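You operate a simulated robot arm through the tools that you are given. There is no shell and no other tool.

Carry out the task below with a simulated two-armed robot. There is one attempt and no reset: what you move stays moved.

## Task
At the valve board, vent the bead line: shut valves 5, 7 and 12, then open valve 13.
Fine: the other lines keep their air; leave the other valves.

It is judged by the outcome, as a careful person would: the job done as asked, and still so three seconds after it is handed in. It fails if anything else is knocked over, pushed out of place, dropped, spilled or broken.

## Robot
Two 7-joint arms with fingered hands on one trunk that stands fixed in place. Base frame: the origin is at the foot of the trunk, x ahead of it, y to its left, z up. Lengths are in m, angles in degrees, forces in N, time in s.
The left shoulder is at [0.035, 0.174, 1.138], the right one opposite. With the tool pointing down near the work surface each hand reaches from about 0.28 to 0.72 m from the base axis, measured 20 degrees to its own side. Payload 3.8 kg a hand.
The TCP of each hand is the grasp point between the finger pads, 0.026 m short of the fingertips. In the tool frame z runs along the fingers and y along their closing line. Largest opening 0.132 m; the body of the gripper starts 0.073 m behind the TCP. The gripper is a hand of 3 fingers: y runs from the thumb to the fingers, the wrist lies at [0, 0, -0.224] in the tool frame, and closing takes about 1.5 s.
Orientation is told as [roll, pitch, yaw] about the base's x, y, z axes, in that order, counted from this pose: with the fingers straight down and closing along the base's y, the tool's x points along the base's -x, its y along +y and its z along -z.

## Interface
- The arms move only by the tool move_arm. It takes "left_series", "right_series" or both (then of equal length, played together; a hand with none holds still); each is a list of rows, each an object (a shift or turn left out is 0, a gripper value left out holds the last) with "delta_pos": the shift along the base's x, y, z in m, a list of three; "dr": the turn, a rotation vector about the base's x, y, z in degrees, a list of three. In form: [{"delta_pos": [tx, ty, tz], "dr": [ax, ay, az]}, ...]. A call has 1 to 20 rows; each row shifts and turns the commanded pose from where the row before left it. "left_jaw" and "right_jaw" are, for a hand that has rows, the gripper command, from -1 (shut) to 1 (fully open), values between in proportion, set as the call begins (left out, the last holds). Rows are played at 5 a second. More than 0.05 m and 8.6 degrees between two rows, or a gripper value outside its range, and nothing of the call is played. Where a pose cannot be reached the arm comes as near as it can. A force on the tool above 40 N (or 10 N above the force at the start of the call, whichever is more), or a blocked arm, ends the call early, and 0.2 s more pass. The fingers move at their own pace (about 0.108 m/s each) and stop on an object; they squeeze with about 28 N. The grip force told is the motor's: it shows also when the fingers shut on nothing. Time passes only in rows, and 0.2 s behind the last, so rows that do not move let the fingers close. It gives the time, the measured TCP pose, the force on the tool (base axes), the opening and the grip force at its end, in the units of the frame above (readings bear some noise), with the torque about the TCP (base axes, N m) and any sound that the robot's microphone picked up.
- Cameras (640 x 400 px; columns grow to the right, rows downward): "scene" is now at [0.1649, -0.0263, 1.0982]; the picture's right is [-0.41, -0.91, 0.00], its down [0.44, -0.20, -0.88] and it looks along [0.80, -0.36, 0.48] (base axes); focal length 214 px, centre (320, 200). "left" rides on the left gripper at [-0.061, 0.003, -0.092] in its tool frame; the picture's right is [-0.05, -1.00, 0.00], its down [0.83, -0.04, -0.55] and it looks along [0.55, -0.03, 0.83] (tool axes); focal length 230 px, centre (320, 200). "right" rides on the right gripper at [0.062, 0.003, -0.092] in its tool frame; the picture's right is [-0.05, 1.00, 0.00], its down [-0.83, -0.04, -0.56] and it looks along [-0.55, -0.03, 0.83] (tool axes); focal length 230 px, centre (320, 200). There is no depth. A picture from a camera that has moved, and an enlarged one, comes with that camera's place and axes in the base frame and with its lens.
- camera(camera): a new picture of that camera. No time passes.
- move_column(by): slides the trunk up (or, below 0, down) by that many m; the arms and the scene camera ride with it, the base frame stays. It gives what a move gives, with no picture.
- curl_fingers(finger1, finger2, thumb_bend, hand): sets how far each is bent, from 0 (flat) to 1 (curled in); at 0.3 the hand is open as for a grip, at 0.7 the pads meet at the TCP. One left out holds its place. A second passes; each finger stops where it meets its share of the squeeze, and holds until it gets a number again. A gripper value or a shape takes the hand back. It gives what a move gives, with no picture; readings hold the bend of each and the force on the fingers (four entries, about 0 where the hand has none), thumb and palm.
- hand_shape(shape, hand): the hand has 3 fingers and takes this shape, open, in about a second: jaw (thumb against the fingers, like two jaws); tri (thumb and two fingers); tip (a fingertip pinch); poke (one finger out to press); point (the index stretched); flat (the hand flat); cup (the hand cupped); fist (a fist). The gripper value then closes the fingers along that shape, each until it touches; the sizes above hold for jaw. It gives what a move gives, with no picture.
- head_to(pan, tilt): turns the head with the scene camera to pan (to the left, within 60 degrees either way) and tilt (down, from -29 to 69), counted from straight ahead of the robot. It gives what a move gives.
- enlarge(camera, box): a new picture of the part [left, top, right, bottom] of that camera's present view, enlarged. No time passes.
- job_done(): hands the job in; it is judged then, once.

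Nothing tells you positions but the pictures and the camera data. Unless the task says otherwise, let go and move clear before handing in.

The tools are called after ">>>" as a command line: name --argument value ..., lists and objects as JSON in quotes. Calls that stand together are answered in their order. move_arm: Moves the arms, as the interface text tells. Its arguments: {"type":"object","properties":{"left_series":{"type":"array"},"left_jaw":{"type":"number"},"right_series":{"type":"array"},"right_jaw":{"type":"number"}},"required":[]} The other tools are called the same way: move_column (by) slides the trunk up or down; hand_shape (shape, hand) gives the hand a shape; curl_fingers (finger1, finger2, thumb_bend, hand) moves the fingers one by one; head_to (pan, tilt) turns the head that bears the scene camera; camera (camera) takes a picture; enlarge (camera, box) takes an enlarged picture of a part of a camera's view; job_done () hands the job in.

At the start:

```text
time_s: 0.0
left_position: [0.3037, -0.0127, 1.3391]
left_tcp_rot: [-0.1, 0.0, 0.1]
left_ft_force: [0.2, 0.7, 0.9]
left_wrist_torque: [0.0, -0.02, -0.01]
left_finger_gap: 0.132
left_gripper_force: 0.1
left_shape: jaw
left_bend: [0.3, 0.3, 0.3]
left_finger forces: [0.0, 0.1, 0.1, 0.0, 0.0, 0.0]
right_position: [0.328, -0.2934, 1.338]
right_tcp_rot: [0.0, -0.2, 0.1]
right_ft_force: [-0.3, -0.4, 1.1]
right_wrist_torque: [0.02, -0.01, -0.01]
right_finger_gap: 0.1319
right_gripper_force: 0.1
right_shape: jaw
right_bend: [0.3, 0.3, 0.3]
right_finger forces: [0.0, 0.0, 0.0, 0.0, 0.1, 0.1]
trunk travel left (down, up): [-0.439, 0.042]
head pan, tilt: [-24.3, -28.6]
```

scene: 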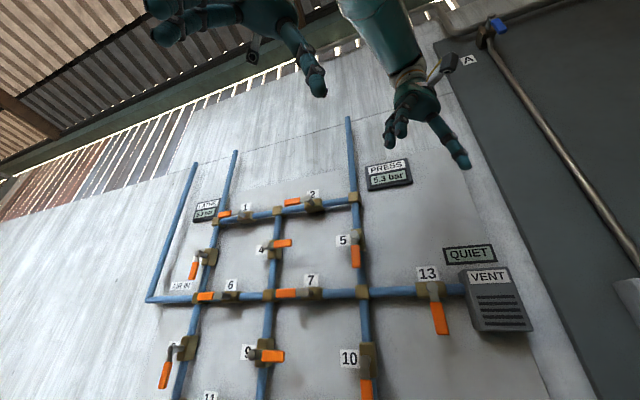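
right: 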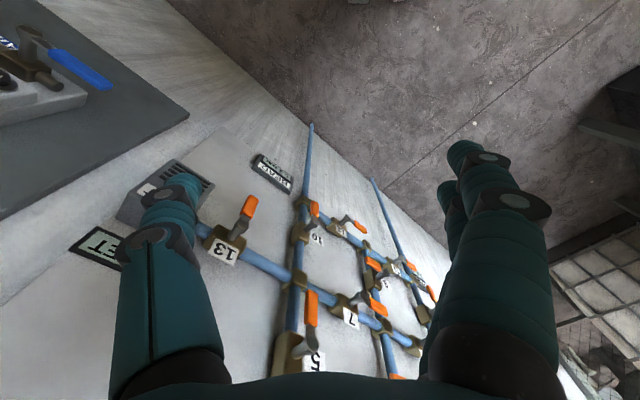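
left: 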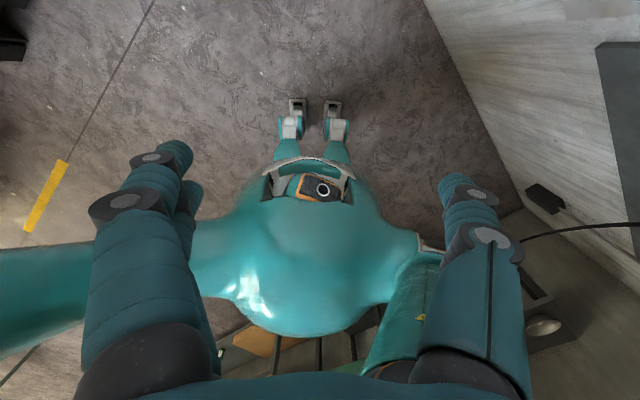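

I see a vertical board with numbered lever valves in front of the robot; the head is tilted up. I'll turn the head to get full views of the board first.

>>> head_to --pan -10 --tilt 5

>>> camera --camera "scene"

```text
time_s: 1.0
left_position: [0.3035, -0.0117, 1.3365]
left_tcp_rot: [-0.1, 0.1, 0.0]
left_ft_force: [-0.2, 0.4, 1.0]
left_wrist_torque: [-0.01, 0.0, -0.01]
left_finger_gap: 0.1319
left_gripper_force: 0.1
left_shape: jaw
left_bend: [0.3, 0.3, 0.3]
left_finger forces: [0.0, 0.1, 0.0, 0.0, 0.1, 0.1]
right_position: [0.3282, -0.2928, 1.3371]
right_tcp_rot: [-0.1, 0.0, 0.1]
right_ft_force: [-0.5, 0.2, -0.2]
right_wrist_torque: [0.01, 0.0, 0.0]
right_finger_gap: 0.1322
right_gripper_force: 0.1
right_shape: jaw
right_bend: [0.3, 0.3, 0.3]
right_finger forces: [0.0, 0.0, 0.0, 0.0, 0.0, 0.1]
trunk travel left (down, up): [-0.439, 0.042]
head pan, tilt: [-10.0, 5.0]
```

```text
taken
camera scene: at [0.1943, -0.0146, 1.0503], right [-0.17, -0.98, 0.0], down [-0.09, 0.01, -1.0], along [0.98, -0.17, -0.09], focal length 214 px, centre (320, 200)
```

scene: 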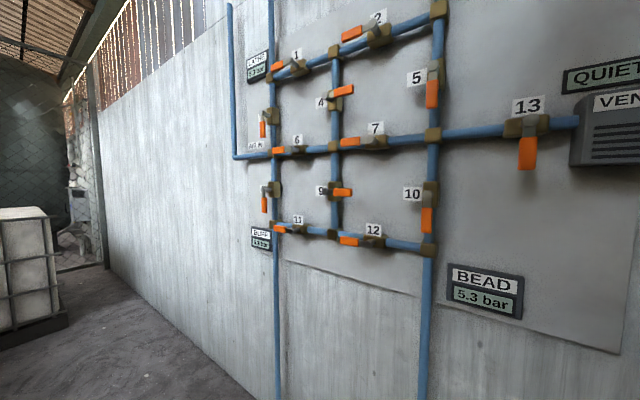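

The board's wall runs obliquely on the right-hand side. I'll pan to face it and zoom on the valves.

>>> head_to --pan -40 --tilt 0

>>> camera --camera "scene"

>>> enlarge --camera "scene" --box '[60, 40, 380, 240]'

>>> enlarge --camera "scene" --box '[200, 60, 520, 260]'

```text
time_s: 1.9
left_position: [0.3035, -0.0126, 1.3384]
left_tcp_rot: [-0.1, -0.1, 0.1]
left_ft_force: [-0.2, 0.0, 0.1]
left_wrist_torque: [0.02, -0.03, 0.01]
left_finger_gap: 0.1319
left_gripper_force: 0.1
left_shape: jaw
left_bend: [0.3, 0.3, 0.3]
left_finger forces: [0.0, 0.1, 0.0, 0.0, 0.1, 0.1]
right_position: [0.3279, -0.2923, 1.3387]
right_tcp_rot: [-0.1, -0.2, 0.1]
right_ft_force: [-0.1, 0.8, -0.5]
right_wrist_torque: [0.01, 0.01, -0.01]
right_finger_gap: 0.1317
right_gripper_force: 0.1
right_shape: jaw
right_bend: [0.3, 0.3, 0.3]
right_finger forces: [0.0, 0.0, 0.0, 0.0, 0.1, 0.0]
trunk travel left (down, up): [-0.439, 0.042]
head pan, tilt: [-40.0, 0.0]
```

```text
taken
camera scene: at [0.1729, -0.0565, 1.0581], right [-0.64, -0.77, 0.0], down [0.0, 0.0, -1.0], along [0.77, -0.64, 0.0], focal length 214 px, centre (320, 200)
```

scene: 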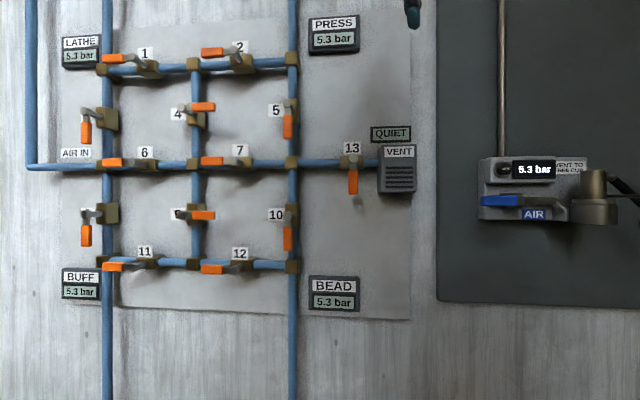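

```text
2.00 times, centred on (220, 140) of scene
camera zoom: at [0.1729, -0.0565, 1.0581], right [-0.64, -0.77, 0.0], down [0.0, 0.0, -1.0], along [0.77, -0.64, 0.0], focal length 429 px, centre (520, 320)
```

zoom: 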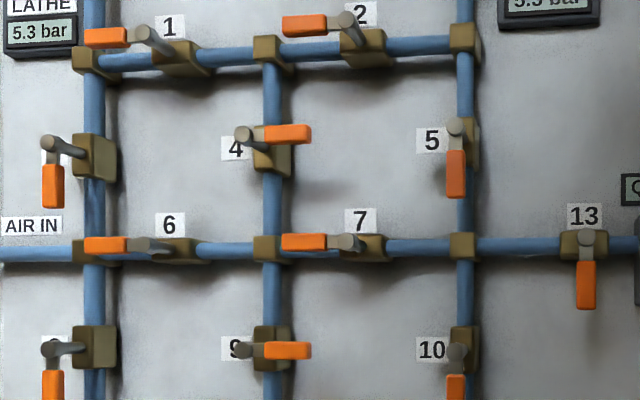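

```text
2.00 times, centred on (360, 160) of scene
camera zoom: at [0.1729, -0.0565, 1.0581], right [-0.64, -0.77, 0.0], down [0.0, 0.0, -1.0], along [0.77, -0.64, 0.0], focal length 429 px, centre (240, 280)
```

zoom: 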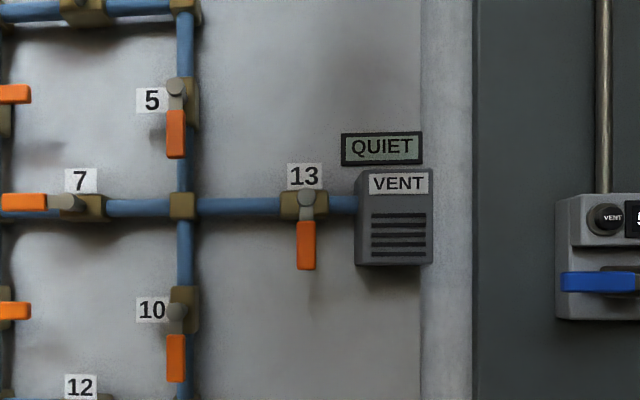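

Valves 5, 7, 12 have levers along their pipes (open), 13 is across (shut); shut ones 4, 9 show that closing is counter-clockwise from the front. The wall faces roughly yaw -44°, with handles about 0.5 m from the head. I'll first move the left arm out of the way and use a trunk shift as a baseline for triangulation.

>>> move_arm --left_series '[{"delta_pos": [0, 0.04, 0]}, {"delta_pos": [0, 0.04, 0]}, {"delta_pos": [0, 0.04, 0]}, {"delta_pos": [0, 0.04, 0]}, {"delta_pos": [0, 0.04, 0]}, {"delta_pos": [0, 0.04, 0]}]'

>>> enlarge --camera "scene" --box '[180, 80, 420, 230]'

>>> enlarge --camera "scene" --box '[60, 150, 300, 300]'

>>> move_column --by -0.15

>>> enlarge --camera "scene" --box '[180, 0, 420, 150]'

>>> enlarge --camera "scene" --box '[60, 80, 300, 230]'

>>> camera --camera "scene"

```text
time_s: 3.3
left_position: [0.3083, 0.221, 1.3239]
left_tcp_rot: [-0.1, 0.1, 0.1]
left_ft_force: [0.9, -0.4, 0.2]
left_wrist_torque: [0.0, -0.01, 0.01]
left_finger_gap: 0.1316
left_gripper_force: 0.0
left_shape: jaw
left_bend: [0.3, 0.3, 0.3]
left_finger forces: [0.0, 0.1, 0.0, 0.0, 0.1, 0.0]
left hand out of reach, approached as far as the arm can: row 6
right_position: [0.3282, -0.2911, 1.3384]
right_tcp_rot: [-0.1, -0.1, 0.1]
right_ft_force: [0.3, 0.6, 0.1]
right_wrist_torque: [-0.03, 0.02, -0.01]
right_finger_gap: 0.1321
right_gripper_force: 0.0
right_shape: jaw
right_bend: [0.3, 0.3, 0.3]
right_finger forces: [0.0, 0.0, 0.0, 0.1, 0.0, 0.0]
trunk travel left (down, up): [-0.439, 0.042]
head pan, tilt: [-40.0, 0.0]
```

```text
2.67 times, centred on (300, 155) of scene
camera zoom: at [0.1732, -0.0556, 1.058], right [-0.64, -0.77, 0.0], down [0.0, 0.0, -1.0], along [0.77, -0.64, 0.0], focal length 572 px, centre (373, 320)
```

zoom: 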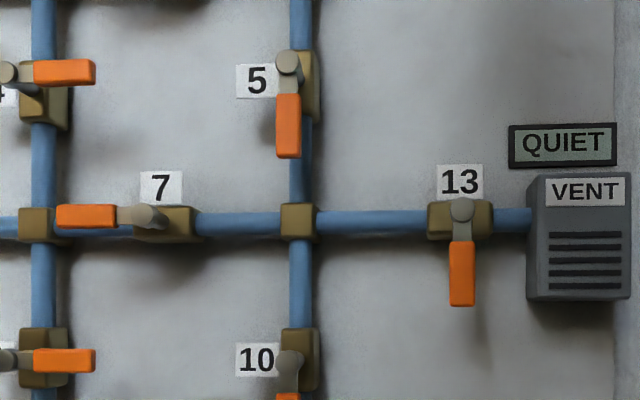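

```text
2.67 times, centred on (180, 225) of scene
camera zoom: at [0.1732, -0.0556, 1.058], right [-0.64, -0.77, 0.0], down [0.0, 0.0, -1.0], along [0.77, -0.64, 0.0], focal length 572 px, centre (693, 133)
```

zoom: 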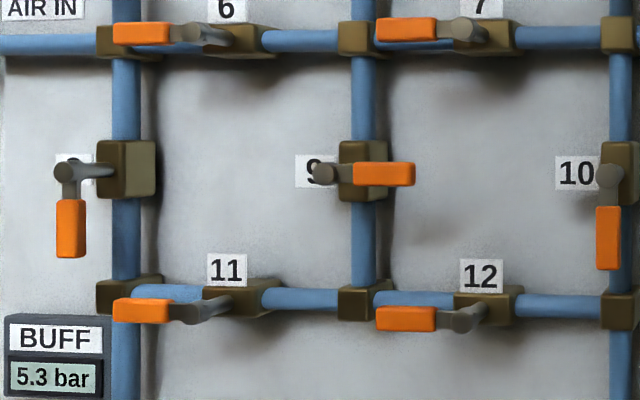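

```text
time_s: 5.1
left_position: [0.387, 0.2189, 1.0875]
left_tcp_rot: [-0.1, 15.4, 0.2]
left_ft_force: [-0.2, 0.5, 0.4]
left_wrist_torque: [0.02, 0.0, -0.01]
left_finger_gap: 0.1318
left_gripper_force: 0.1
left_shape: jaw
left_bend: [0.3, 0.3, 0.3]
left_finger forces: [0.1, 0.1, 0.0, 0.1, 0.0, 0.0]
right_position: [0.4073, -0.2916, 1.1]
right_tcp_rot: [-0.1, 14.8, 0.1]
right_ft_force: [-1.1, 0.6, 0.2]
right_wrist_torque: [0.0, 0.01, 0.01]
right_finger_gap: 0.1319
right_gripper_force: 0.1
right_shape: jaw
right_bend: [0.3, 0.3, 0.3]
right_finger forces: [0.0, 0.0, 0.1, 0.0, 0.0, 0.0]
trunk travel left (down, up): [-0.289, 0.192]
head pan, tilt: [-40.0, 0.0]
```

```text
2.67 times, centred on (300, 75) of scene
camera zoom: at [0.1533, -0.0565, 0.8901], right [-0.64, -0.77, 0.0], down [0.0, 0.0, -1.0], along [0.77, -0.64, 0.0], focal length 572 px, centre (373, 533)
```

zoom: 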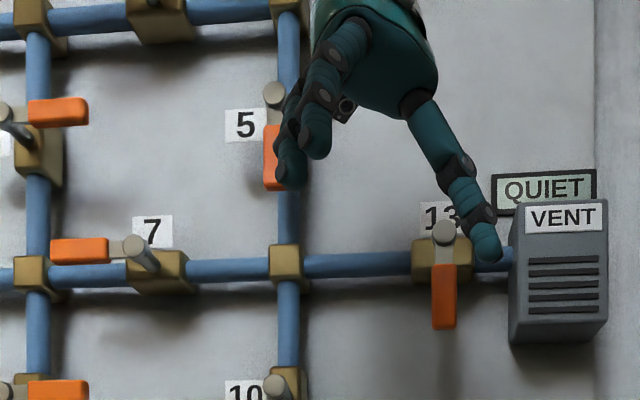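

```text
2.67 times, centred on (180, 155) of scene
camera zoom: at [0.1533, -0.0565, 0.8901], right [-0.64, -0.77, 0.0], down [0.0, 0.0, -1.0], along [0.77, -0.64, 0.0], focal length 572 px, centre (693, 320)
```

zoom: 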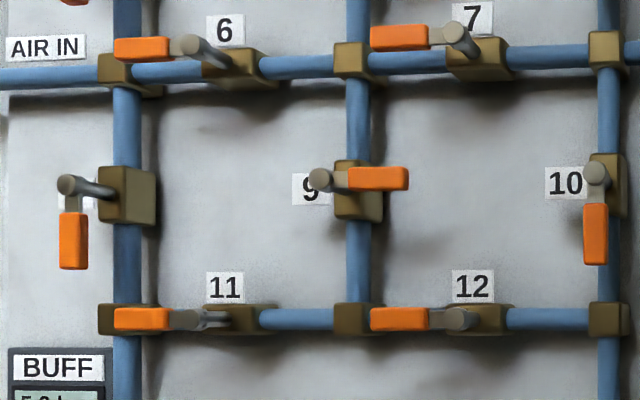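

```text
taken
camera scene: at [0.1533, -0.0565, 0.8901], right [-0.64, -0.77, 0.0], down [0.0, 0.0, -1.0], along [0.77, -0.64, 0.0], focal length 214 px, centre (320, 200)
```

scene: 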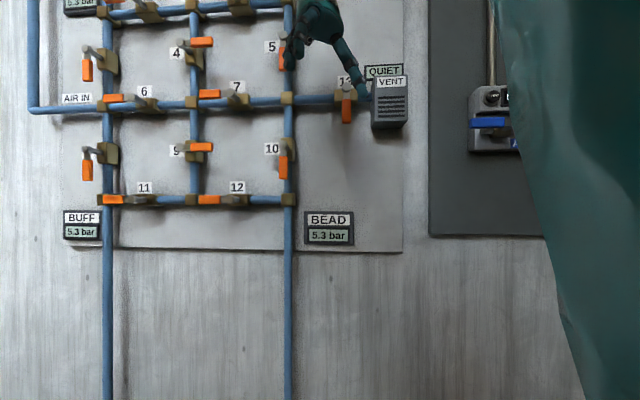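

Triangulation gives stem tips about: v13 [0.493,-0.421,1.150], v5 [0.594,-0.315,1.277], v7 [0.695,-0.227,1.152], v12 [0.697,-0.228,0.890], wall normal at yaw ≈ -45°, levers ~0.08 long. I'll raise the trunk back and turn the right hand to point at the wall.

>>> move_column --by 0.15

>>> hand_shape --hand "right" --shape "poke"

>>> move_arm --right_series '[{"delta_pos": [0.01, 0.01, 0], "dr": [0, 0, -7.5]}, {"delta_pos": [0.01, 0.01, 0], "dr": [0, 0, -7.5]}, {"delta_pos": [0.01, 0.01, 0], "dr": [0, 0, -7.5]}, {"delta_pos": [0.01, 0.01, 0], "dr": [0, 0, -7.5]}, {"delta_pos": [0.01, 0.01, 0], "dr": [0, 0, -7.5]}, {"delta_pos": [0.01, 0.01, 0], "dr": [0, 0, -7.5]}]'

>>> move_arm --right_series '[{"delta_pos": [0.01, 0.002, -0.007], "dr": [-5.303, -5.303, 0]}, {"delta_pos": [0.01, 0.002, -0.007], "dr": [-5.303, -5.303, 0]}, {"delta_pos": [0.01, 0.002, -0.007], "dr": [-5.303, -5.303, 0]}, {"delta_pos": [0.01, 0.002, -0.007], "dr": [-5.303, -5.303, 0]}, {"delta_pos": [0.01, 0.002, -0.007], "dr": [-5.303, -5.303, 0]}, {"delta_pos": [0.01, 0.002, -0.007], "dr": [-5.303, -5.303, 0]}, {"delta_pos": [0.01, 0.002, -0.007], "dr": [-5.303, -5.303, 0]}, {"delta_pos": [0.01, 0.002, -0.007], "dr": [-5.303, -5.303, 0]}, {"delta_pos": [0.01, 0.002, -0.007], "dr": [-5.303, -5.303, 0]}, {"delta_pos": [0.01, 0.002, -0.007], "dr": [-5.303, -5.303, 0]}, {"delta_pos": [0.01, 0.002, -0.007], "dr": [-5.303, -5.303, 0]}, {"delta_pos": [0.01, 0.002, -0.007], "dr": [-5.303, -5.303, 0]}]'

>>> camera --camera "scene"

>>> camera --camera "right"

```text
time_s: 6.8
left_position: [0.3879, 0.219, 1.2369]
left_tcp_rot: [-0.2, 15.7, 0.1]
left_ft_force: [0.3, 0.7, 0.1]
left_wrist_torque: [-0.01, 0.01, 0.01]
left_finger_gap: 0.1319
left_gripper_force: 0.1
left_shape: jaw
left_bend: [0.3, 0.3, 0.3]
left_finger forces: [0.0, 0.0, 0.0, 0.0, 0.1, 0.0]
right_position: [0.4088, -0.2927, 1.2479]
right_tcp_rot: [-0.1, 15.0, 0.1]
right_ft_force: [0.6, 0.1, 0.3]
right_wrist_torque: [-0.01, 0.0, -0.01]
right_finger_gap: 0.1321
right_gripper_force: 0.1
right_shape: jaw
right_bend: [0.3, 0.3, 0.3]
right_finger forces: [0.0, 0.0, 0.1, 0.1, 0.0, 0.0]
trunk travel left (down, up): [-0.439, 0.042]
head pan, tilt: [-40.0, 0.0]
```

```text
time_s: 7.7
left_position: [0.3874, 0.2188, 1.2375]
left_tcp_rot: [0.0, 15.5, 0.1]
left_ft_force: [-1.1, 0.3, -0.1]
left_wrist_torque: [-0.03, 0.02, -0.02]
left_finger_gap: 0.1321
left_gripper_force: 0.1
left_shape: jaw
left_bend: [0.3, 0.3, 0.3]
left_finger forces: [0.1, 0.0, 0.0, 0.0, 0.0, 0.1]
right_position: [0.4067, -0.2933, 1.249]
right_tcp_rot: [0.0, 14.8, 0.1]
right_ft_force: [0.3, 0.3, -0.2]
right_wrist_torque: [0.01, 0.01, 0.02]
right_finger_gap: 0.0002
right_gripper_force: 0.1
right_shape: poke
right_bend: [1.0, 1.0, 0.45]
right_finger forces: [0.1, 0.1, 0.1, 0.1, 0.0, 0.0]
trunk travel left (down, up): [-0.439, 0.042]
head pan, tilt: [-40.0, 0.0]
```

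```text
time_s: 9.1
left_position: [0.3868, 0.2197, 1.2384]
left_tcp_rot: [-0.2, 15.5, 0.1]
left_ft_force: [-0.2, 0.1, -0.2]
left_wrist_torque: [0.0, 0.0, 0.0]
left_finger_gap: 0.132
left_gripper_force: 0.1
left_shape: jaw
left_bend: [0.3, 0.3, 0.3]
left_finger forces: [0.1, 0.1, 0.1, 0.1, 0.0, 0.0]
right_position: [0.4673, -0.2312, 1.2486]
right_tcp_rot: [-0.1, 14.9, -45.2]
right_ft_force: [0.1, 0.2, -0.5]
right_wrist_torque: [0.01, -0.02, -0.02]
right_finger_gap: 0.0
right_gripper_force: 0.0
right_shape: poke
right_bend: [1.0, 1.0, 0.45]
right_finger forces: [0.0, 0.0, 0.0, 0.0, 0.0, 0.0]
trunk travel left (down, up): [-0.439, 0.042]
head pan, tilt: [-40.0, 0.0]
```

```text
time_s: 11.7
left_position: [0.3877, 0.2184, 1.2378]
left_tcp_rot: [-0.1, 15.5, 0.2]
left_ft_force: [1.5, -0.5, 0.0]
left_wrist_torque: [-0.02, 0.0, 0.0]
left_finger_gap: 0.132
left_gripper_force: 0.0
left_shape: jaw
left_bend: [0.3, 0.3, 0.3]
left_finger forces: [0.0, 0.1, 0.0, 0.1, 0.0, 0.1]
right_position: [0.627, -0.2497, 1.1884]
right_tcp_rot: [3.8, -72.5, -49.7]
right_ft_force: [0.1, -0.2, -0.4]
right_wrist_torque: [-0.01, -0.01, -0.02]
right_finger_gap: 0.0001
right_gripper_force: 0.1
right_shape: poke
right_bend: [1.0, 1.0, 0.45]
right_finger forces: [0.1, 0.0, 0.0, 0.1, 0.0, 0.0]
right hand out of reach, approached as far as the arm can: row 6, 9, 10, 11, 12
trunk travel left (down, up): [-0.439, 0.042]
head pan, tilt: [-40.0, 0.0]
```

```text
taken
camera scene: at [0.1734, -0.0565, 1.0579], right [-0.64, -0.77, 0.0], down [0.0, 0.0, -1.0], along [0.77, -0.64, 0.0], focal length 214 px, centre (320, 200)
```

scene: 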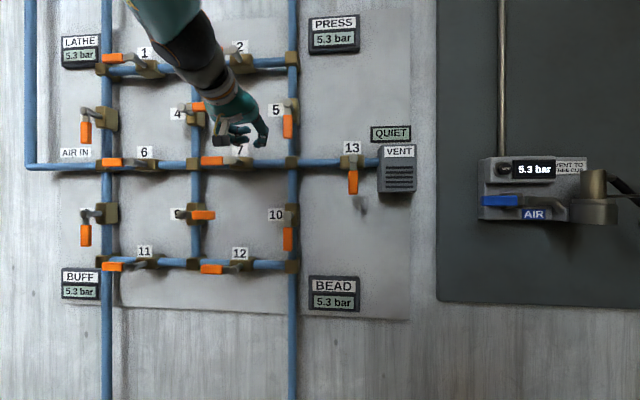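

```text
taken
camera right: at [0.5557, -0.1699, 1.1568], right [0.73, 0.68, 0.07], down [-0.24, 0.16, 0.96], along [0.64, -0.71, 0.28], focal length 230 px, centre (320, 200)
```

right: 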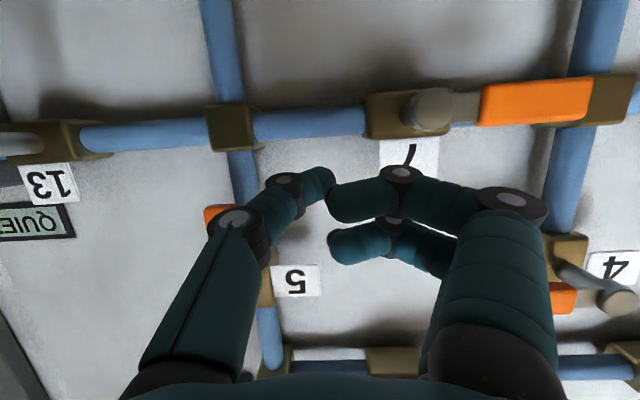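

The right hand now points at the wall, but it ended closer than intended (fingertips about at the lever plane, nothing touched). I'll back away from the wall and check how the reach behaves.

>>> move_arm --right_series '[{"delta_pos": [-0.02, 0.02, 0]}, {"delta_pos": [-0.02, 0.02, 0]}]'

>>> enlarge --camera "scene" --box '[100, 0, 340, 200]'

```text
time_s: 12.3
left_position: [0.3859, 0.219, 1.2369]
left_tcp_rot: [-0.2, 15.5, 0.1]
left_ft_force: [0.3, -0.4, -0.4]
left_wrist_torque: [-0.04, -0.02, 0.0]
left_finger_gap: 0.1318
left_gripper_force: 0.0
left_shape: jaw
left_bend: [0.3, 0.3, 0.3]
left_finger forces: [0.0, 0.0, 0.0, 0.1, 0.0, 0.0]
right_position: [0.6248, -0.2426, 1.2028]
right_tcp_rot: [3.9, -72.5, -50.1]
right_ft_force: [0.8, -1.2, 0.7]
right_wrist_torque: [0.0, 0.03, -0.01]
right_finger_gap: 0.0
right_gripper_force: 0.1
right_shape: poke
right_bend: [1.0, 1.0, 0.45]
right_finger forces: [0.1, 0.0, 0.1, 0.0, 0.1, 0.1]
right hand out of reach, approached as far as the arm can: row 1, 2
trunk travel left (down, up): [-0.439, 0.042]
head pan, tilt: [-40.0, 0.0]
```

```text
2.00 times, centred on (220, 100) of scene
camera zoom: at [0.1727, -0.0565, 1.0581], right [-0.64, -0.77, 0.0], down [0.0, 0.0, -1.0], along [0.77, -0.64, 0.0], focal length 429 px, centre (520, 400)
```

zoom: 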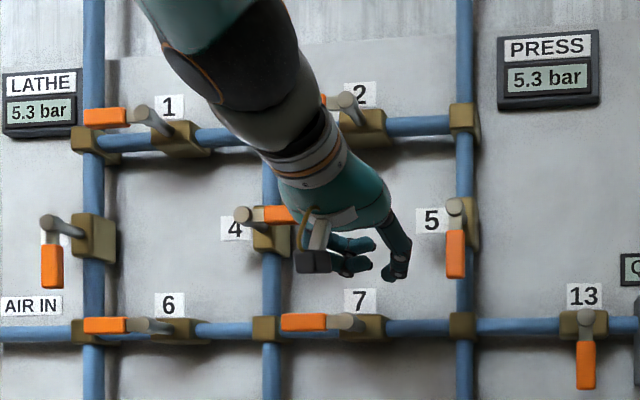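

The right arm is folded against its limits here; the left arm's line from its shoulder is much better aligned with the wall normal. I'll take the right hand back to pointing down and away, then use the left arm.

>>> move_arm --right_series '[{"delta_pos": [-0.01, 0.01, 0.005], "dr": [5.303, 5.303, 0]}, {"delta_pos": [-0.01, 0.01, 0.005], "dr": [5.303, 5.303, 0]}, {"delta_pos": [-0.01, 0.01, 0.005], "dr": [5.303, 5.303, 0]}, {"delta_pos": [-0.01, 0.01, 0.005], "dr": [5.303, 5.303, 0]}]'

>>> camera --camera "scene"

```text
time_s: 13.3
left_position: [0.3859, 0.2186, 1.2387]
left_tcp_rot: [-0.1, 15.5, 0.1]
left_ft_force: [0.4, -0.3, -0.3]
left_wrist_torque: [-0.04, 0.02, -0.02]
left_finger_gap: 0.1318
left_gripper_force: 0.1
left_shape: jaw
left_bend: [0.3, 0.3, 0.3]
left_finger forces: [0.1, 0.0, 0.0, 0.0, 0.0, 0.0]
right_position: [0.5837, -0.2023, 1.2237]
right_tcp_rot: [0.7, -42.6, -47.0]
right_ft_force: [0.0, 0.4, -0.2]
right_wrist_torque: [0.03, -0.04, 0.0]
right_finger_gap: 0.0
right_gripper_force: 0.0
right_shape: poke
right_bend: [1.0, 1.0, 0.45]
right_finger forces: [0.0, 0.0, 0.0, 0.0, 0.0, 0.0]
trunk travel left (down, up): [-0.439, 0.042]
head pan, tilt: [-40.0, 0.0]
```

```text
taken
camera scene: at [0.1728, -0.0566, 1.0581], right [-0.64, -0.77, 0.0], down [0.0, 0.0, -1.0], along [0.77, -0.64, 0.0], focal length 214 px, centre (320, 200)
```

scene: 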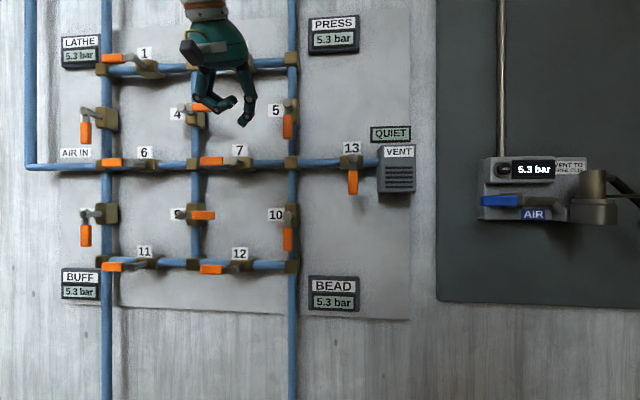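

The right hand follows well now. Continuing to bring it back and down-pointing.

>>> move_arm --right_series '[{"delta_pos": [-0.035, 0.0, 0.015], "dr": [5.0, 5.0, 0]}, {"delta_pos": [-0.035, 0.0, 0.015], "dr": [5.0, 5.0, 0]}, {"delta_pos": [-0.035, 0.0, 0.015], "dr": [5.0, 5.0, 0]}, {"delta_pos": [-0.035, 0.0, 0.015], "dr": [5.0, 5.0, 0]}, {"delta_pos": [-0.035, 0.0, 0.015], "dr": [5.0, 5.0, 0]}, {"delta_pos": [-0.035, 0.0, 0.015], "dr": [5.0, 5.0, 0]}]'

>>> move_arm --right_series '[{"delta_pos": [-0.03, -0.03, 0.0], "dr": [0, 0, 8]}, {"delta_pos": [-0.03, -0.03, 0.0], "dr": [0, 0, 8]}, {"delta_pos": [-0.03, -0.03, -0.03], "dr": [0, 0, 8]}, {"delta_pos": [-0.03, -0.03, -0.03], "dr": [0, 0, 8]}, {"delta_pos": [-0.03, -0.03, -0.03], "dr": [0, 0, 8]}]'

>>> camera --camera "right"

>>> camera --camera "scene"

```text
time_s: 14.7
left_position: [0.3853, 0.218, 1.2387]
left_tcp_rot: [-0.1, 15.3, 0.1]
left_ft_force: [-0.7, -0.6, -0.3]
left_wrist_torque: [0.01, -0.03, 0.01]
left_finger_gap: 0.1318
left_gripper_force: 0.0
left_shape: jaw
left_bend: [0.3, 0.3, 0.3]
left_finger forces: [0.1, 0.0, 0.0, 0.0, 0.0, 0.1]
right_position: [0.3753, -0.2051, 1.3104]
right_tcp_rot: [-0.7, -0.3, -46.4]
right_ft_force: [0.5, -0.7, 0.3]
right_wrist_torque: [0.03, 0.04, 0.0]
right_finger_gap: 0.0
right_gripper_force: 0.0
right_shape: poke
right_bend: [1.0, 1.0, 0.45]
right_finger forces: [0.0, 0.0, 0.0, 0.0, 0.1, 0.0]
right hand out of reach, approached as far as the arm can: row 6
trunk travel left (down, up): [-0.439, 0.042]
head pan, tilt: [-40.0, 0.0]
```

```text
refused: row 3 steps farther than a row can; nothing moved
```

```text
taken
camera right: at [0.3358, -0.1578, 1.4007], right [0.76, 0.65, -0.01], down [0.54, -0.62, 0.56], along [0.36, -0.43, -0.83], focal length 230 px, centre (320, 200)
```

right: 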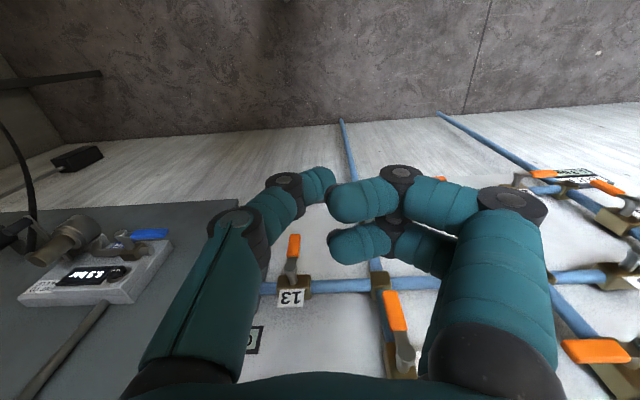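

```text
taken
camera scene: at [0.1719, -0.057, 1.0584], right [-0.64, -0.77, 0.0], down [0.0, 0.0, -1.0], along [0.77, -0.64, 0.0], focal length 214 px, centre (320, 200)
```

scene: 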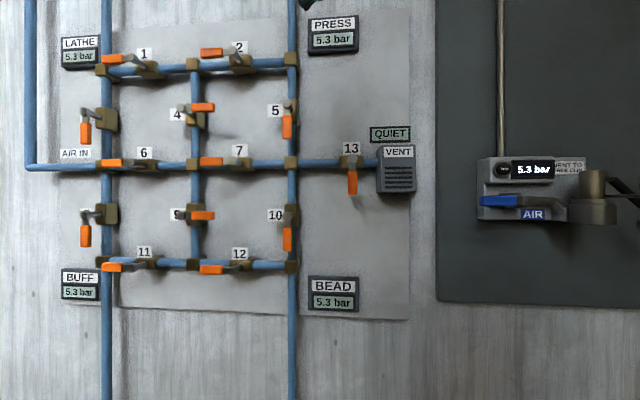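

Now I'll bring the right hand to its own side and lower, out of the way of the left arm.

>>> move_arm --right_series '[{"delta_pos": [-0.02, -0.025, -0.02], "dr": [0, 0, 8]}, {"delta_pos": [-0.02, -0.025, -0.02], "dr": [0, 0, 8]}, {"delta_pos": [-0.02, -0.025, -0.03], "dr": [0, 0, 8]}, {"delta_pos": [-0.02, -0.025, -0.03], "dr": [0, 0, 8]}, {"delta_pos": [-0.02, -0.025, -0.03], "dr": [0, 0, 8]}, {"delta_pos": [-0.02, -0.025, -0.03], "dr": [0, 0, 6]}]'

>>> move_arm --right_series '[{"delta_pos": [0, 0, -0.04]}, {"delta_pos": [0, 0, -0.04]}, {"delta_pos": [0, 0, -0.04]}, {"delta_pos": [0, 0, -0.04]}, {"delta_pos": [0, 0, -0.04]}, {"delta_pos": [0, 0, -0.04]}]'

>>> camera --camera "right"

>>> camera --camera "scene"

```text
time_s: 16.1
left_position: [0.3876, 0.2187, 1.2381]
left_tcp_rot: [-0.1, 15.5, 0.1]
left_ft_force: [0.0, 0.2, 0.2]
left_wrist_torque: [0.05, -0.02, 0.0]
left_finger_gap: 0.1319
left_gripper_force: 0.0
left_shape: jaw
left_bend: [0.3, 0.3, 0.3]
left_finger forces: [0.0, 0.0, 0.0, 0.1, 0.0, 0.1]
right_position: [0.2562, -0.3577, 1.1487]
right_tcp_rot: [-0.7, -0.2, -0.5]
right_ft_force: [0.1, 0.3, -0.6]
right_wrist_torque: [0.0, -0.01, -0.02]
right_finger_gap: 0.0002
right_gripper_force: 0.1
right_shape: poke
right_bend: [1.0, 1.0, 0.45]
right_finger forces: [0.0, 0.0, 0.0, 0.1, 0.1, 0.0]
trunk travel left (down, up): [-0.439, 0.042]
head pan, tilt: [-40.0, 0.0]
```

```text
time_s: 17.5
left_position: [0.3862, 0.2186, 1.2368]
left_tcp_rot: [-0.2, 15.5, 0.1]
left_ft_force: [-0.4, 0.4, 0.0]
left_wrist_torque: [-0.01, 0.02, -0.02]
left_finger_gap: 0.1317
left_gripper_force: 0.0
left_shape: jaw
left_bend: [0.3, 0.3, 0.3]
left_finger forces: [0.0, 0.0, 0.0, 0.1, 0.0, 0.0]
right_position: [0.2557, -0.3558, 1.0386]
right_tcp_rot: [-0.7, -0.2, -0.5]
right_ft_force: [0.0, 0.5, 0.1]
right_wrist_torque: [0.04, 0.01, 0.02]
right_finger_gap: 0.0
right_gripper_force: 0.0
right_shape: poke
right_bend: [1.0, 1.0, 0.45]
right_finger forces: [0.1, 0.0, 0.0, 0.0, 0.0, 0.0]
right hand out of reach, approached as far as the arm can: row 3, 4, 5, 6
trunk travel left (down, up): [-0.439, 0.042]
head pan, tilt: [-40.0, 0.0]
```

```text
taken
camera right: at [0.1942, -0.3495, 1.1302], right [0.06, 1.0, -0.01], down [0.83, -0.04, 0.56], along [0.56, -0.04, -0.83], focal length 230 px, centre (320, 200)
```

right: 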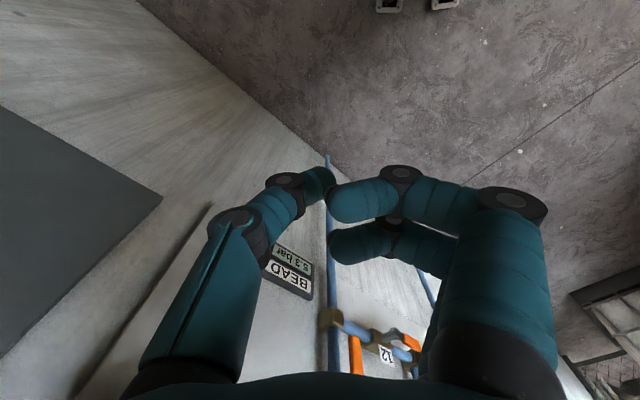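

```text
taken
camera scene: at [0.1727, -0.0565, 1.0582], right [-0.64, -0.77, 0.0], down [0.0, 0.0, -1.0], along [0.77, -0.64, 0.0], focal length 214 px, centre (320, 200)
```

scene: 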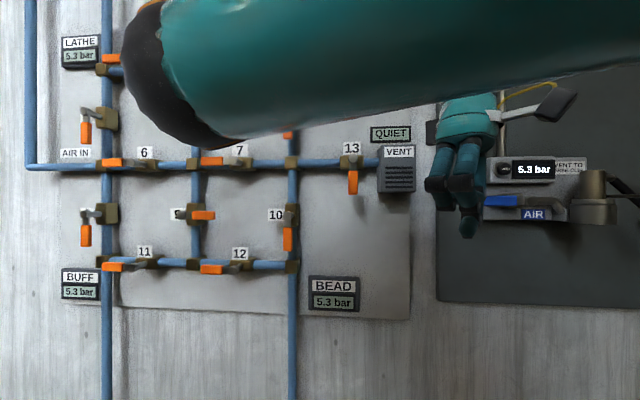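

The right elbow swung into the space in front of the board, so I'll raise the right hand instead, to near its starting height on its own side.

>>> move_arm --right_series '[{"delta_pos": [0, 0, 0.04]}, {"delta_pos": [0, 0, 0.04]}, {"delta_pos": [0, 0, 0.04]}, {"delta_pos": [0, 0, 0.04]}, {"delta_pos": [0, 0, 0.04]}, {"delta_pos": [0, 0, 0.04]}, {"delta_pos": [0, 0, 0.04]}, {"delta_pos": [0, 0, 0.03]}]'

>>> camera --camera "scene"

>>> camera --camera "left"

```text
time_s: 19.3
left_position: [0.3851, 0.2194, 1.2383]
left_tcp_rot: [-0.2, 15.4, 0.1]
left_ft_force: [0.5, -0.4, 0.5]
left_wrist_torque: [-0.04, 0.01, -0.02]
left_finger_gap: 0.1318
left_gripper_force: 0.1
left_shape: jaw
left_bend: [0.3, 0.3, 0.3]
left_finger forces: [0.0, 0.0, 0.0, 0.1, 0.0, 0.0]
right_position: [0.2568, -0.3543, 1.3505]
right_tcp_rot: [-0.8, -0.4, -0.5]
right_ft_force: [0.5, 0.1, 0.0]
right_wrist_torque: [0.0, -0.06, 0.03]
right_finger_gap: 0.0002
right_gripper_force: 0.0
right_shape: poke
right_bend: [1.0, 1.0, 0.45]
right_finger forces: [0.0, 0.0, 0.0, 0.0, 0.1, 0.1]
trunk travel left (down, up): [-0.439, 0.042]
head pan, tilt: [-40.0, 0.0]
```

```text
taken
camera scene: at [0.1721, -0.0565, 1.0583], right [-0.64, -0.77, 0.0], down [0.0, 0.0, -1.0], along [0.77, -0.64, 0.0], focal length 214 px, centre (320, 200)
```

scene: 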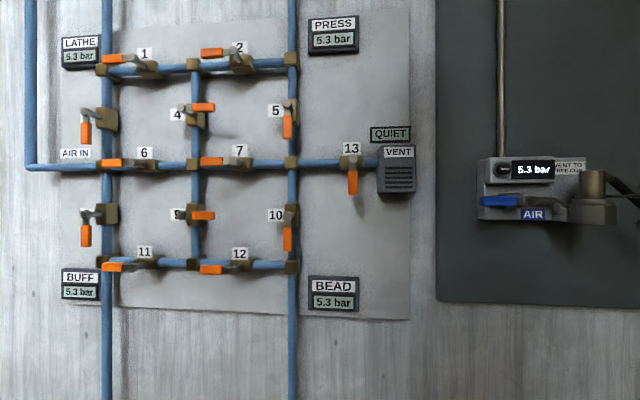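

```text
taken
camera left: at [0.4703, 0.2223, 1.3116], right [0.05, -1.0, -0.01], down [-0.65, -0.04, 0.76], along [-0.76, -0.03, -0.65], focal length 230 px, centre (320, 200)
```

left: 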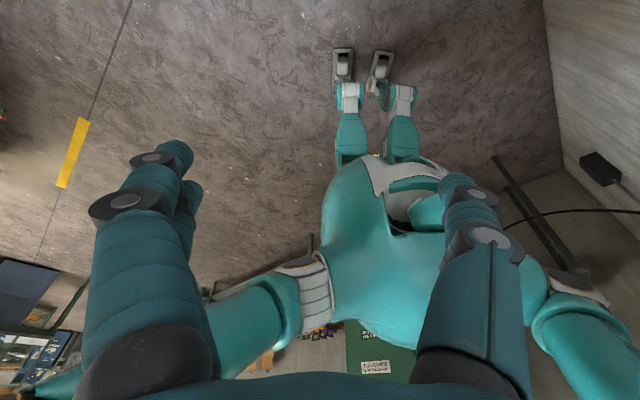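

The board is clear again. Now I'll turn the left hand toward the wall in steps, checking reach after each.

>>> move_arm --left_series '[{"delta_pos": [0.01, -0.025, 0], "dr": [0, 0, -7.5]}, {"delta_pos": [0.01, -0.025, 0], "dr": [0, 0, -7.5]}, {"delta_pos": [0.01, -0.025, 0], "dr": [0, 0, -7.5]}, {"delta_pos": [0.01, -0.025, 0], "dr": [0, 0, -7.5]}, {"delta_pos": [0.01, -0.025, 0], "dr": [0, 0, -7.5]}, {"delta_pos": [0.01, -0.025, 0], "dr": [0, 0, -7.5]}]'

>>> move_arm --left_series '[{"dr": [-5.3, -5.3, 0]}, {"dr": [-5.3, -5.3, 0]}, {"dr": [-5.3, -5.3, 0]}, {"dr": [-5.3, -5.3, 0]}, {"dr": [-5.3, -5.3, 0]}, {"dr": [-5.3, -5.3, 0]}]'

>>> camera --camera "scene"

```text
time_s: 20.7
left_position: [0.4468, 0.0672, 1.2387]
left_tcp_rot: [-0.1, 15.5, -45.0]
left_ft_force: [0.2, -0.5, 0.0]
left_wrist_torque: [0.03, 0.05, 0.0]
left_finger_gap: 0.1318
left_gripper_force: 0.1
left_shape: jaw
left_bend: [0.3, 0.3, 0.3]
left_finger forces: [0.0, 0.1, 0.0, 0.1, 0.1, 0.1]
right_position: [0.2581, -0.3557, 1.3482]
right_tcp_rot: [-0.7, -0.2, -0.5]
right_ft_force: [-0.4, 0.5, 0.1]
right_wrist_torque: [-0.03, -0.02, -0.01]
right_finger_gap: 0.0001
right_gripper_force: 0.0
right_shape: poke
right_bend: [1.0, 1.0, 0.45]
right_finger forces: [0.0, 0.0, 0.0, 0.0, 0.1, 0.1]
trunk travel left (down, up): [-0.439, 0.042]
head pan, tilt: [-40.0, 0.0]
```

```text
time_s: 22.1
left_position: [0.4464, 0.0704, 1.2373]
left_tcp_rot: [-0.3, -29.7, -44.8]
left_ft_force: [0.4, -0.5, -0.7]
left_wrist_torque: [-0.02, -0.03, 0.02]
left_finger_gap: 0.1317
left_gripper_force: 0.0
left_shape: jaw
left_bend: [0.3, 0.3, 0.3]
left_finger forces: [0.0, 0.0, 0.0, 0.0, 0.0, 0.0]
right_position: [0.2576, -0.3534, 1.3494]
right_tcp_rot: [-0.6, -0.3, -0.5]
right_ft_force: [0.1, 0.0, -1.4]
right_wrist_torque: [-0.01, 0.02, 0.01]
right_finger_gap: 0.0
right_gripper_force: 0.0
right_shape: poke
right_bend: [1.0, 1.0, 0.45]
right_finger forces: [0.0, 0.0, 0.0, 0.1, 0.1, 0.1]
trunk travel left (down, up): [-0.439, 0.042]
head pan, tilt: [-40.0, 0.0]
```

```text
taken
camera scene: at [0.1727, -0.056, 1.0582], right [-0.64, -0.77, 0.0], down [0.0, 0.0, -1.0], along [0.77, -0.64, 0.0], focal length 214 px, centre (320, 200)
```

scene: 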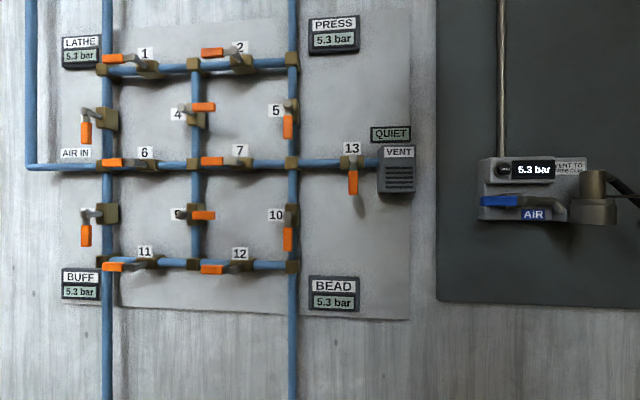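

The left arm follows exactly. Continuing to pitch up while moving toward a hover point well short of the levers.

>>> move_arm --left_series '[{"delta_pos": [0.01, -0.02, -0.005], "dr": [-5.3, -5.3, 0]}, {"delta_pos": [0.01, -0.02, -0.005], "dr": [-5.3, -5.3, 0]}, {"delta_pos": [0.01, -0.02, -0.005], "dr": [-5.3, -5.3, 0]}, {"delta_pos": [0.01, -0.02, -0.005], "dr": [-5.3, -5.3, 0]}]'

>>> move_arm --left_series '[{"delta_pos": [0.01, -0.02, -0.005], "dr": [-5.3, -5.3, 0]}, {"delta_pos": [0.01, -0.02, -0.005], "dr": [-5.3, -5.3, 0]}, {"delta_pos": [0.01, -0.02, -0.005], "dr": [-5.3, -5.3, 0]}, {"delta_pos": [0.01, -0.02, -0.005], "dr": [-5.3, -5.3, 0]}]'

>>> camera --camera "scene"

>>> camera --camera "left"

```text
time_s: 23.1
left_position: [0.4873, -0.0132, 1.2182]
left_tcp_rot: [-0.5, -59.5, -44.7]
left_ft_force: [0.4, 0.2, -0.4]
left_wrist_torque: [0.0, 0.0, -0.01]
left_finger_gap: 0.1319
left_gripper_force: 0.1
left_shape: jaw
left_bend: [0.3, 0.3, 0.3]
left_finger forces: [0.0, 0.0, 0.0, 0.0, 0.0, 0.0]
right_position: [0.258, -0.3542, 1.3489]
right_tcp_rot: [-0.8, -0.2, -0.5]
right_ft_force: [-0.5, 0.3, -0.1]
right_wrist_torque: [-0.01, -0.01, 0.0]
right_finger_gap: 0.0
right_gripper_force: 0.1
right_shape: poke
right_bend: [1.0, 1.0, 0.45]
right_finger forces: [0.0, 0.1, 0.1, 0.0, 0.1, 0.0]
trunk travel left (down, up): [-0.439, 0.042]
head pan, tilt: [-40.0, 0.0]
```

```text
time_s: 24.1
left_position: [0.5262, -0.0904, 1.1985]
left_tcp_rot: [-19.2, -89.4, -25.9]
left_ft_force: [0.1, -0.1, 0.4]
left_wrist_torque: [-0.01, 0.0, -0.02]
left_finger_gap: 0.1321
left_gripper_force: 0.1
left_shape: jaw
left_bend: [0.3, 0.3, 0.3]
left_finger forces: [0.0, 0.0, 0.0, 0.1, 0.1, 0.0]
right_position: [0.257, -0.3548, 1.3489]
right_tcp_rot: [-0.7, -0.1, -0.4]
right_ft_force: [-0.3, -0.1, 0.1]
right_wrist_torque: [-0.01, -0.03, -0.02]
right_finger_gap: 0.0002
right_gripper_force: 0.1
right_shape: poke
right_bend: [1.0, 1.0, 0.45]
right_finger forces: [0.0, 0.1, 0.0, 0.1, 0.1, 0.1]
trunk travel left (down, up): [-0.439, 0.042]
head pan, tilt: [-40.0, 0.0]
```

```text
taken
camera scene: at [0.1732, -0.0567, 1.058], right [-0.64, -0.77, 0.0], down [0.0, 0.0, -1.0], along [0.77, -0.64, 0.0], focal length 214 px, centre (320, 200)
```

scene: 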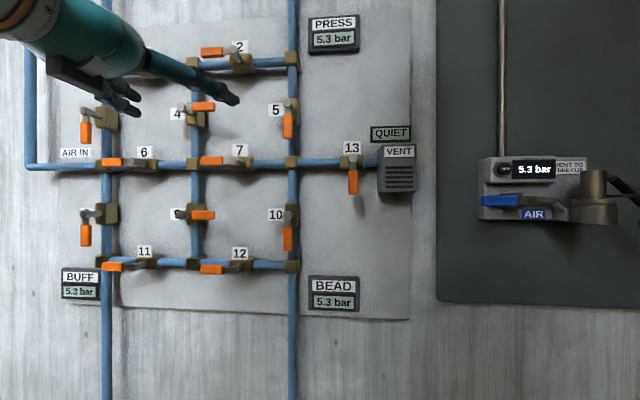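

```text
taken
camera left: at [0.4649, -0.024, 1.2608], right [-0.71, -0.7, 0.05], down [-0.43, 0.37, -0.83], along [0.56, -0.61, -0.56], focal length 230 px, centre (320, 200)
```

left: 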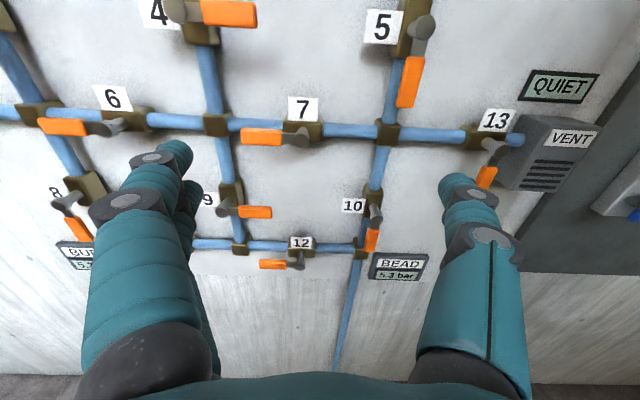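

The left hand now points straight at the wall with a good view of the levers, which confirms my positions within about a centimetre. I'll close the jaw into a solid tip and move to a hover left of valve 5's lever.

>>> move_arm --left_series '[{}, {}, {}, {}, {}, {}, {}, {}]' --left_jaw -1

>>> move_arm --left_series '[{"delta_pos": [0.011, -0.033, 0.006]}, {"delta_pos": [0.011, -0.033, 0.006]}, {"delta_pos": [0.011, -0.033, 0.006]}, {"delta_pos": [0.01, -0.033, 0.006]}]'

>>> camera --camera "scene"

>>> camera --camera "left"

```text
time_s: 25.9
left_position: [0.5261, -0.0914, 1.1988]
left_tcp_rot: [-8.8, -89.5, -36.3]
left_ft_force: [1.2, -0.6, -0.1]
left_wrist_torque: [0.01, 0.04, 0.0]
left_finger_gap: 0.0
left_gripper_force: 28.0
left_shape: jaw
left_bend: [0.65, 0.65, 0.67]
left_finger forces: [0.0, 0.0, 0.0, 0.0, 0.0, 0.0]
right_position: [0.2571, -0.354, 1.3504]
right_tcp_rot: [-0.8, -0.2, -0.5]
right_ft_force: [-0.9, 0.2, -0.9]
right_wrist_torque: [0.01, 0.02, -0.02]
right_finger_gap: 0.0
right_gripper_force: 0.0
right_shape: poke
right_bend: [1.0, 1.0, 0.45]
right_finger forces: [0.0, 0.1, 0.1, 0.1, 0.0, 0.1]
trunk travel left (down, up): [-0.439, 0.042]
head pan, tilt: [-40.0, 0.0]
```

```text
time_s: 26.9
left_position: [0.593, -0.1961, 1.2059]
left_tcp_rot: [-3.9, -89.4, -41.4]
left_ft_force: [0.2, -0.7, -0.4]
left_wrist_torque: [-0.02, -0.01, 0.01]
left_finger_gap: 0.0003
left_gripper_force: 28.2
left_shape: jaw
left_bend: [0.65, 0.65, 0.67]
left_finger forces: [0.1, 0.0, 0.0, 0.0, 0.1, 0.1]
left hand out of reach, approached as far as the arm can: row 3, 4
right_position: [0.2559, -0.355, 1.3483]
right_tcp_rot: [-0.6, -0.3, -0.5]
right_ft_force: [-0.5, -0.4, -0.4]
right_wrist_torque: [0.02, 0.0, 0.0]
right_finger_gap: 0.0001
right_gripper_force: 0.0
right_shape: poke
right_bend: [1.0, 1.0, 0.45]
right_finger forces: [0.0, 0.0, 0.1, 0.0, 0.1, 0.0]
trunk travel left (down, up): [-0.439, 0.042]
head pan, tilt: [-40.0, 0.0]
```

```text
taken
camera scene: at [0.1728, -0.0569, 1.0581], right [-0.64, -0.77, 0.0], down [0.0, 0.0, -1.0], along [0.77, -0.64, 0.0], focal length 214 px, centre (320, 200)
```

scene: 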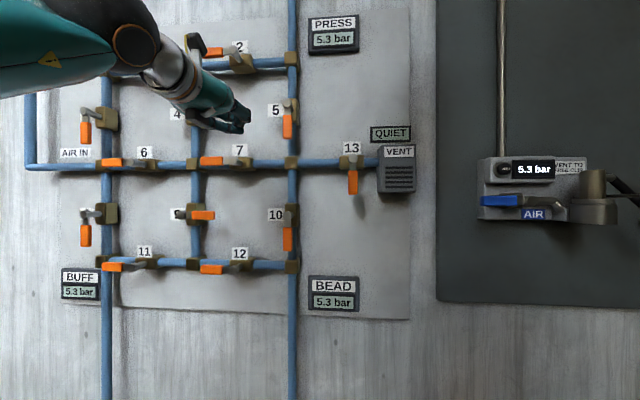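

```text
taken
camera left: at [0.5304, -0.129, 1.2694], right [-0.71, -0.7, 0.05], down [-0.43, 0.37, -0.82], along [0.56, -0.61, -0.56], focal length 230 px, centre (320, 200)
```

left: 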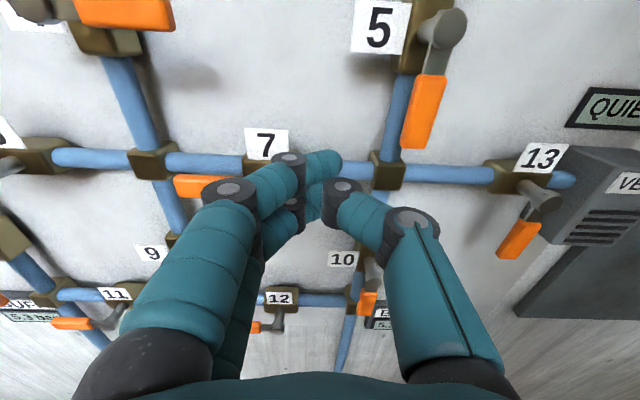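

The closed jaw forms a blunt wedge, not a slim tip, so I'll try the pointing shape to get a straight finger and look at it. Reach to the right needs the hand yawed a bit more; I'll check that too.

>>> move_arm --left_series '[{"delta_pos": [-0.03, 0.03, 0.0]}, {"delta_pos": [-0.03, 0.03, 0.0]}]'

>>> hand_shape --hand "left" --shape "point"

>>> camera --camera "left"

>>> enlarge --camera "scene" --box '[100, 0, 340, 200]'

```text
time_s: 27.5
left_position: [0.5309, -0.1358, 1.2052]
left_tcp_rot: [-5.2, -89.6, -40.0]
left_ft_force: [0.2, -0.8, 0.5]
left_wrist_torque: [0.0, 0.02, -0.02]
left_finger_gap: 0.0001
left_gripper_force: 28.1
left_shape: jaw
left_bend: [0.65, 0.65, 0.67]
left_finger forces: [0.0, 0.1, 0.1, 0.0, 0.0, 0.1]
right_position: [0.2556, -0.3551, 1.3495]
right_tcp_rot: [-0.8, -0.4, -0.5]
right_ft_force: [-0.5, -0.1, 0.1]
right_wrist_torque: [0.02, 0.0, 0.02]
right_finger_gap: 0.0
right_gripper_force: 0.1
right_shape: poke
right_bend: [1.0, 1.0, 0.45]
right_finger forces: [0.0, 0.1, 0.1, 0.0, 0.1, 0.0]
trunk travel left (down, up): [-0.439, 0.042]
head pan, tilt: [-40.0, 0.0]
```

```text
time_s: 28.4
left_position: [0.532, -0.1369, 1.205]
left_tcp_rot: [-8.6, -89.5, -36.5]
left_ft_force: [0.1, -0.5, -1.1]
left_wrist_torque: [0.01, 0.01, -0.05]
left_finger_gap: 0.0
left_gripper_force: 0.0
left_shape: point
left_bend: [0.13, 1.0, 0.51]
left_finger forces: [0.0, 0.0, 0.0, 0.1, 0.0, 0.0]
right_position: [0.2572, -0.3536, 1.3489]
right_tcp_rot: [-0.7, -0.1, -0.5]
right_ft_force: [0.7, 0.1, 0.8]
right_wrist_torque: [-0.02, 0.03, 0.0]
right_finger_gap: 0.0
right_gripper_force: 0.1
right_shape: poke
right_bend: [1.0, 1.0, 0.45]
right_finger forces: [0.0, 0.0, 0.0, 0.0, 0.0, 0.0]
trunk travel left (down, up): [-0.439, 0.042]
head pan, tilt: [-40.0, 0.0]
```

```text
taken
camera left: at [0.4701, -0.0692, 1.2686], right [-0.71, -0.7, 0.05], down [-0.43, 0.37, -0.83], along [0.56, -0.61, -0.56], focal length 230 px, centre (320, 200)
```

left: 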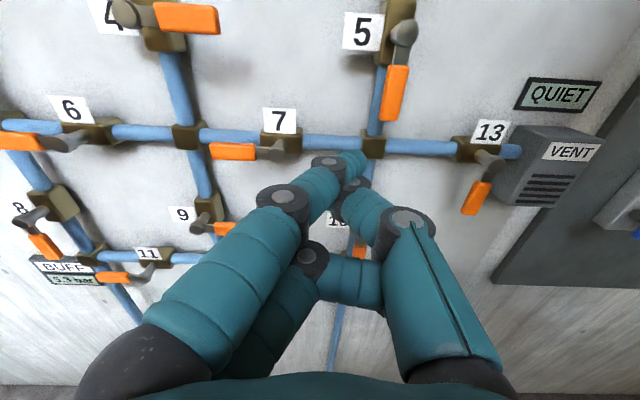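

```text
2.00 times, centred on (220, 100) of scene
camera zoom: at [0.1728, -0.0565, 1.0581], right [-0.64, -0.77, 0.0], down [0.0, 0.0, -1.0], along [0.77, -0.64, 0.0], focal length 429 px, centre (520, 400)
```

zoom: 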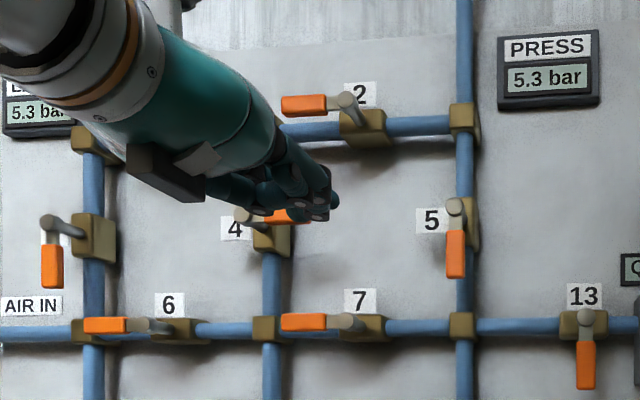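

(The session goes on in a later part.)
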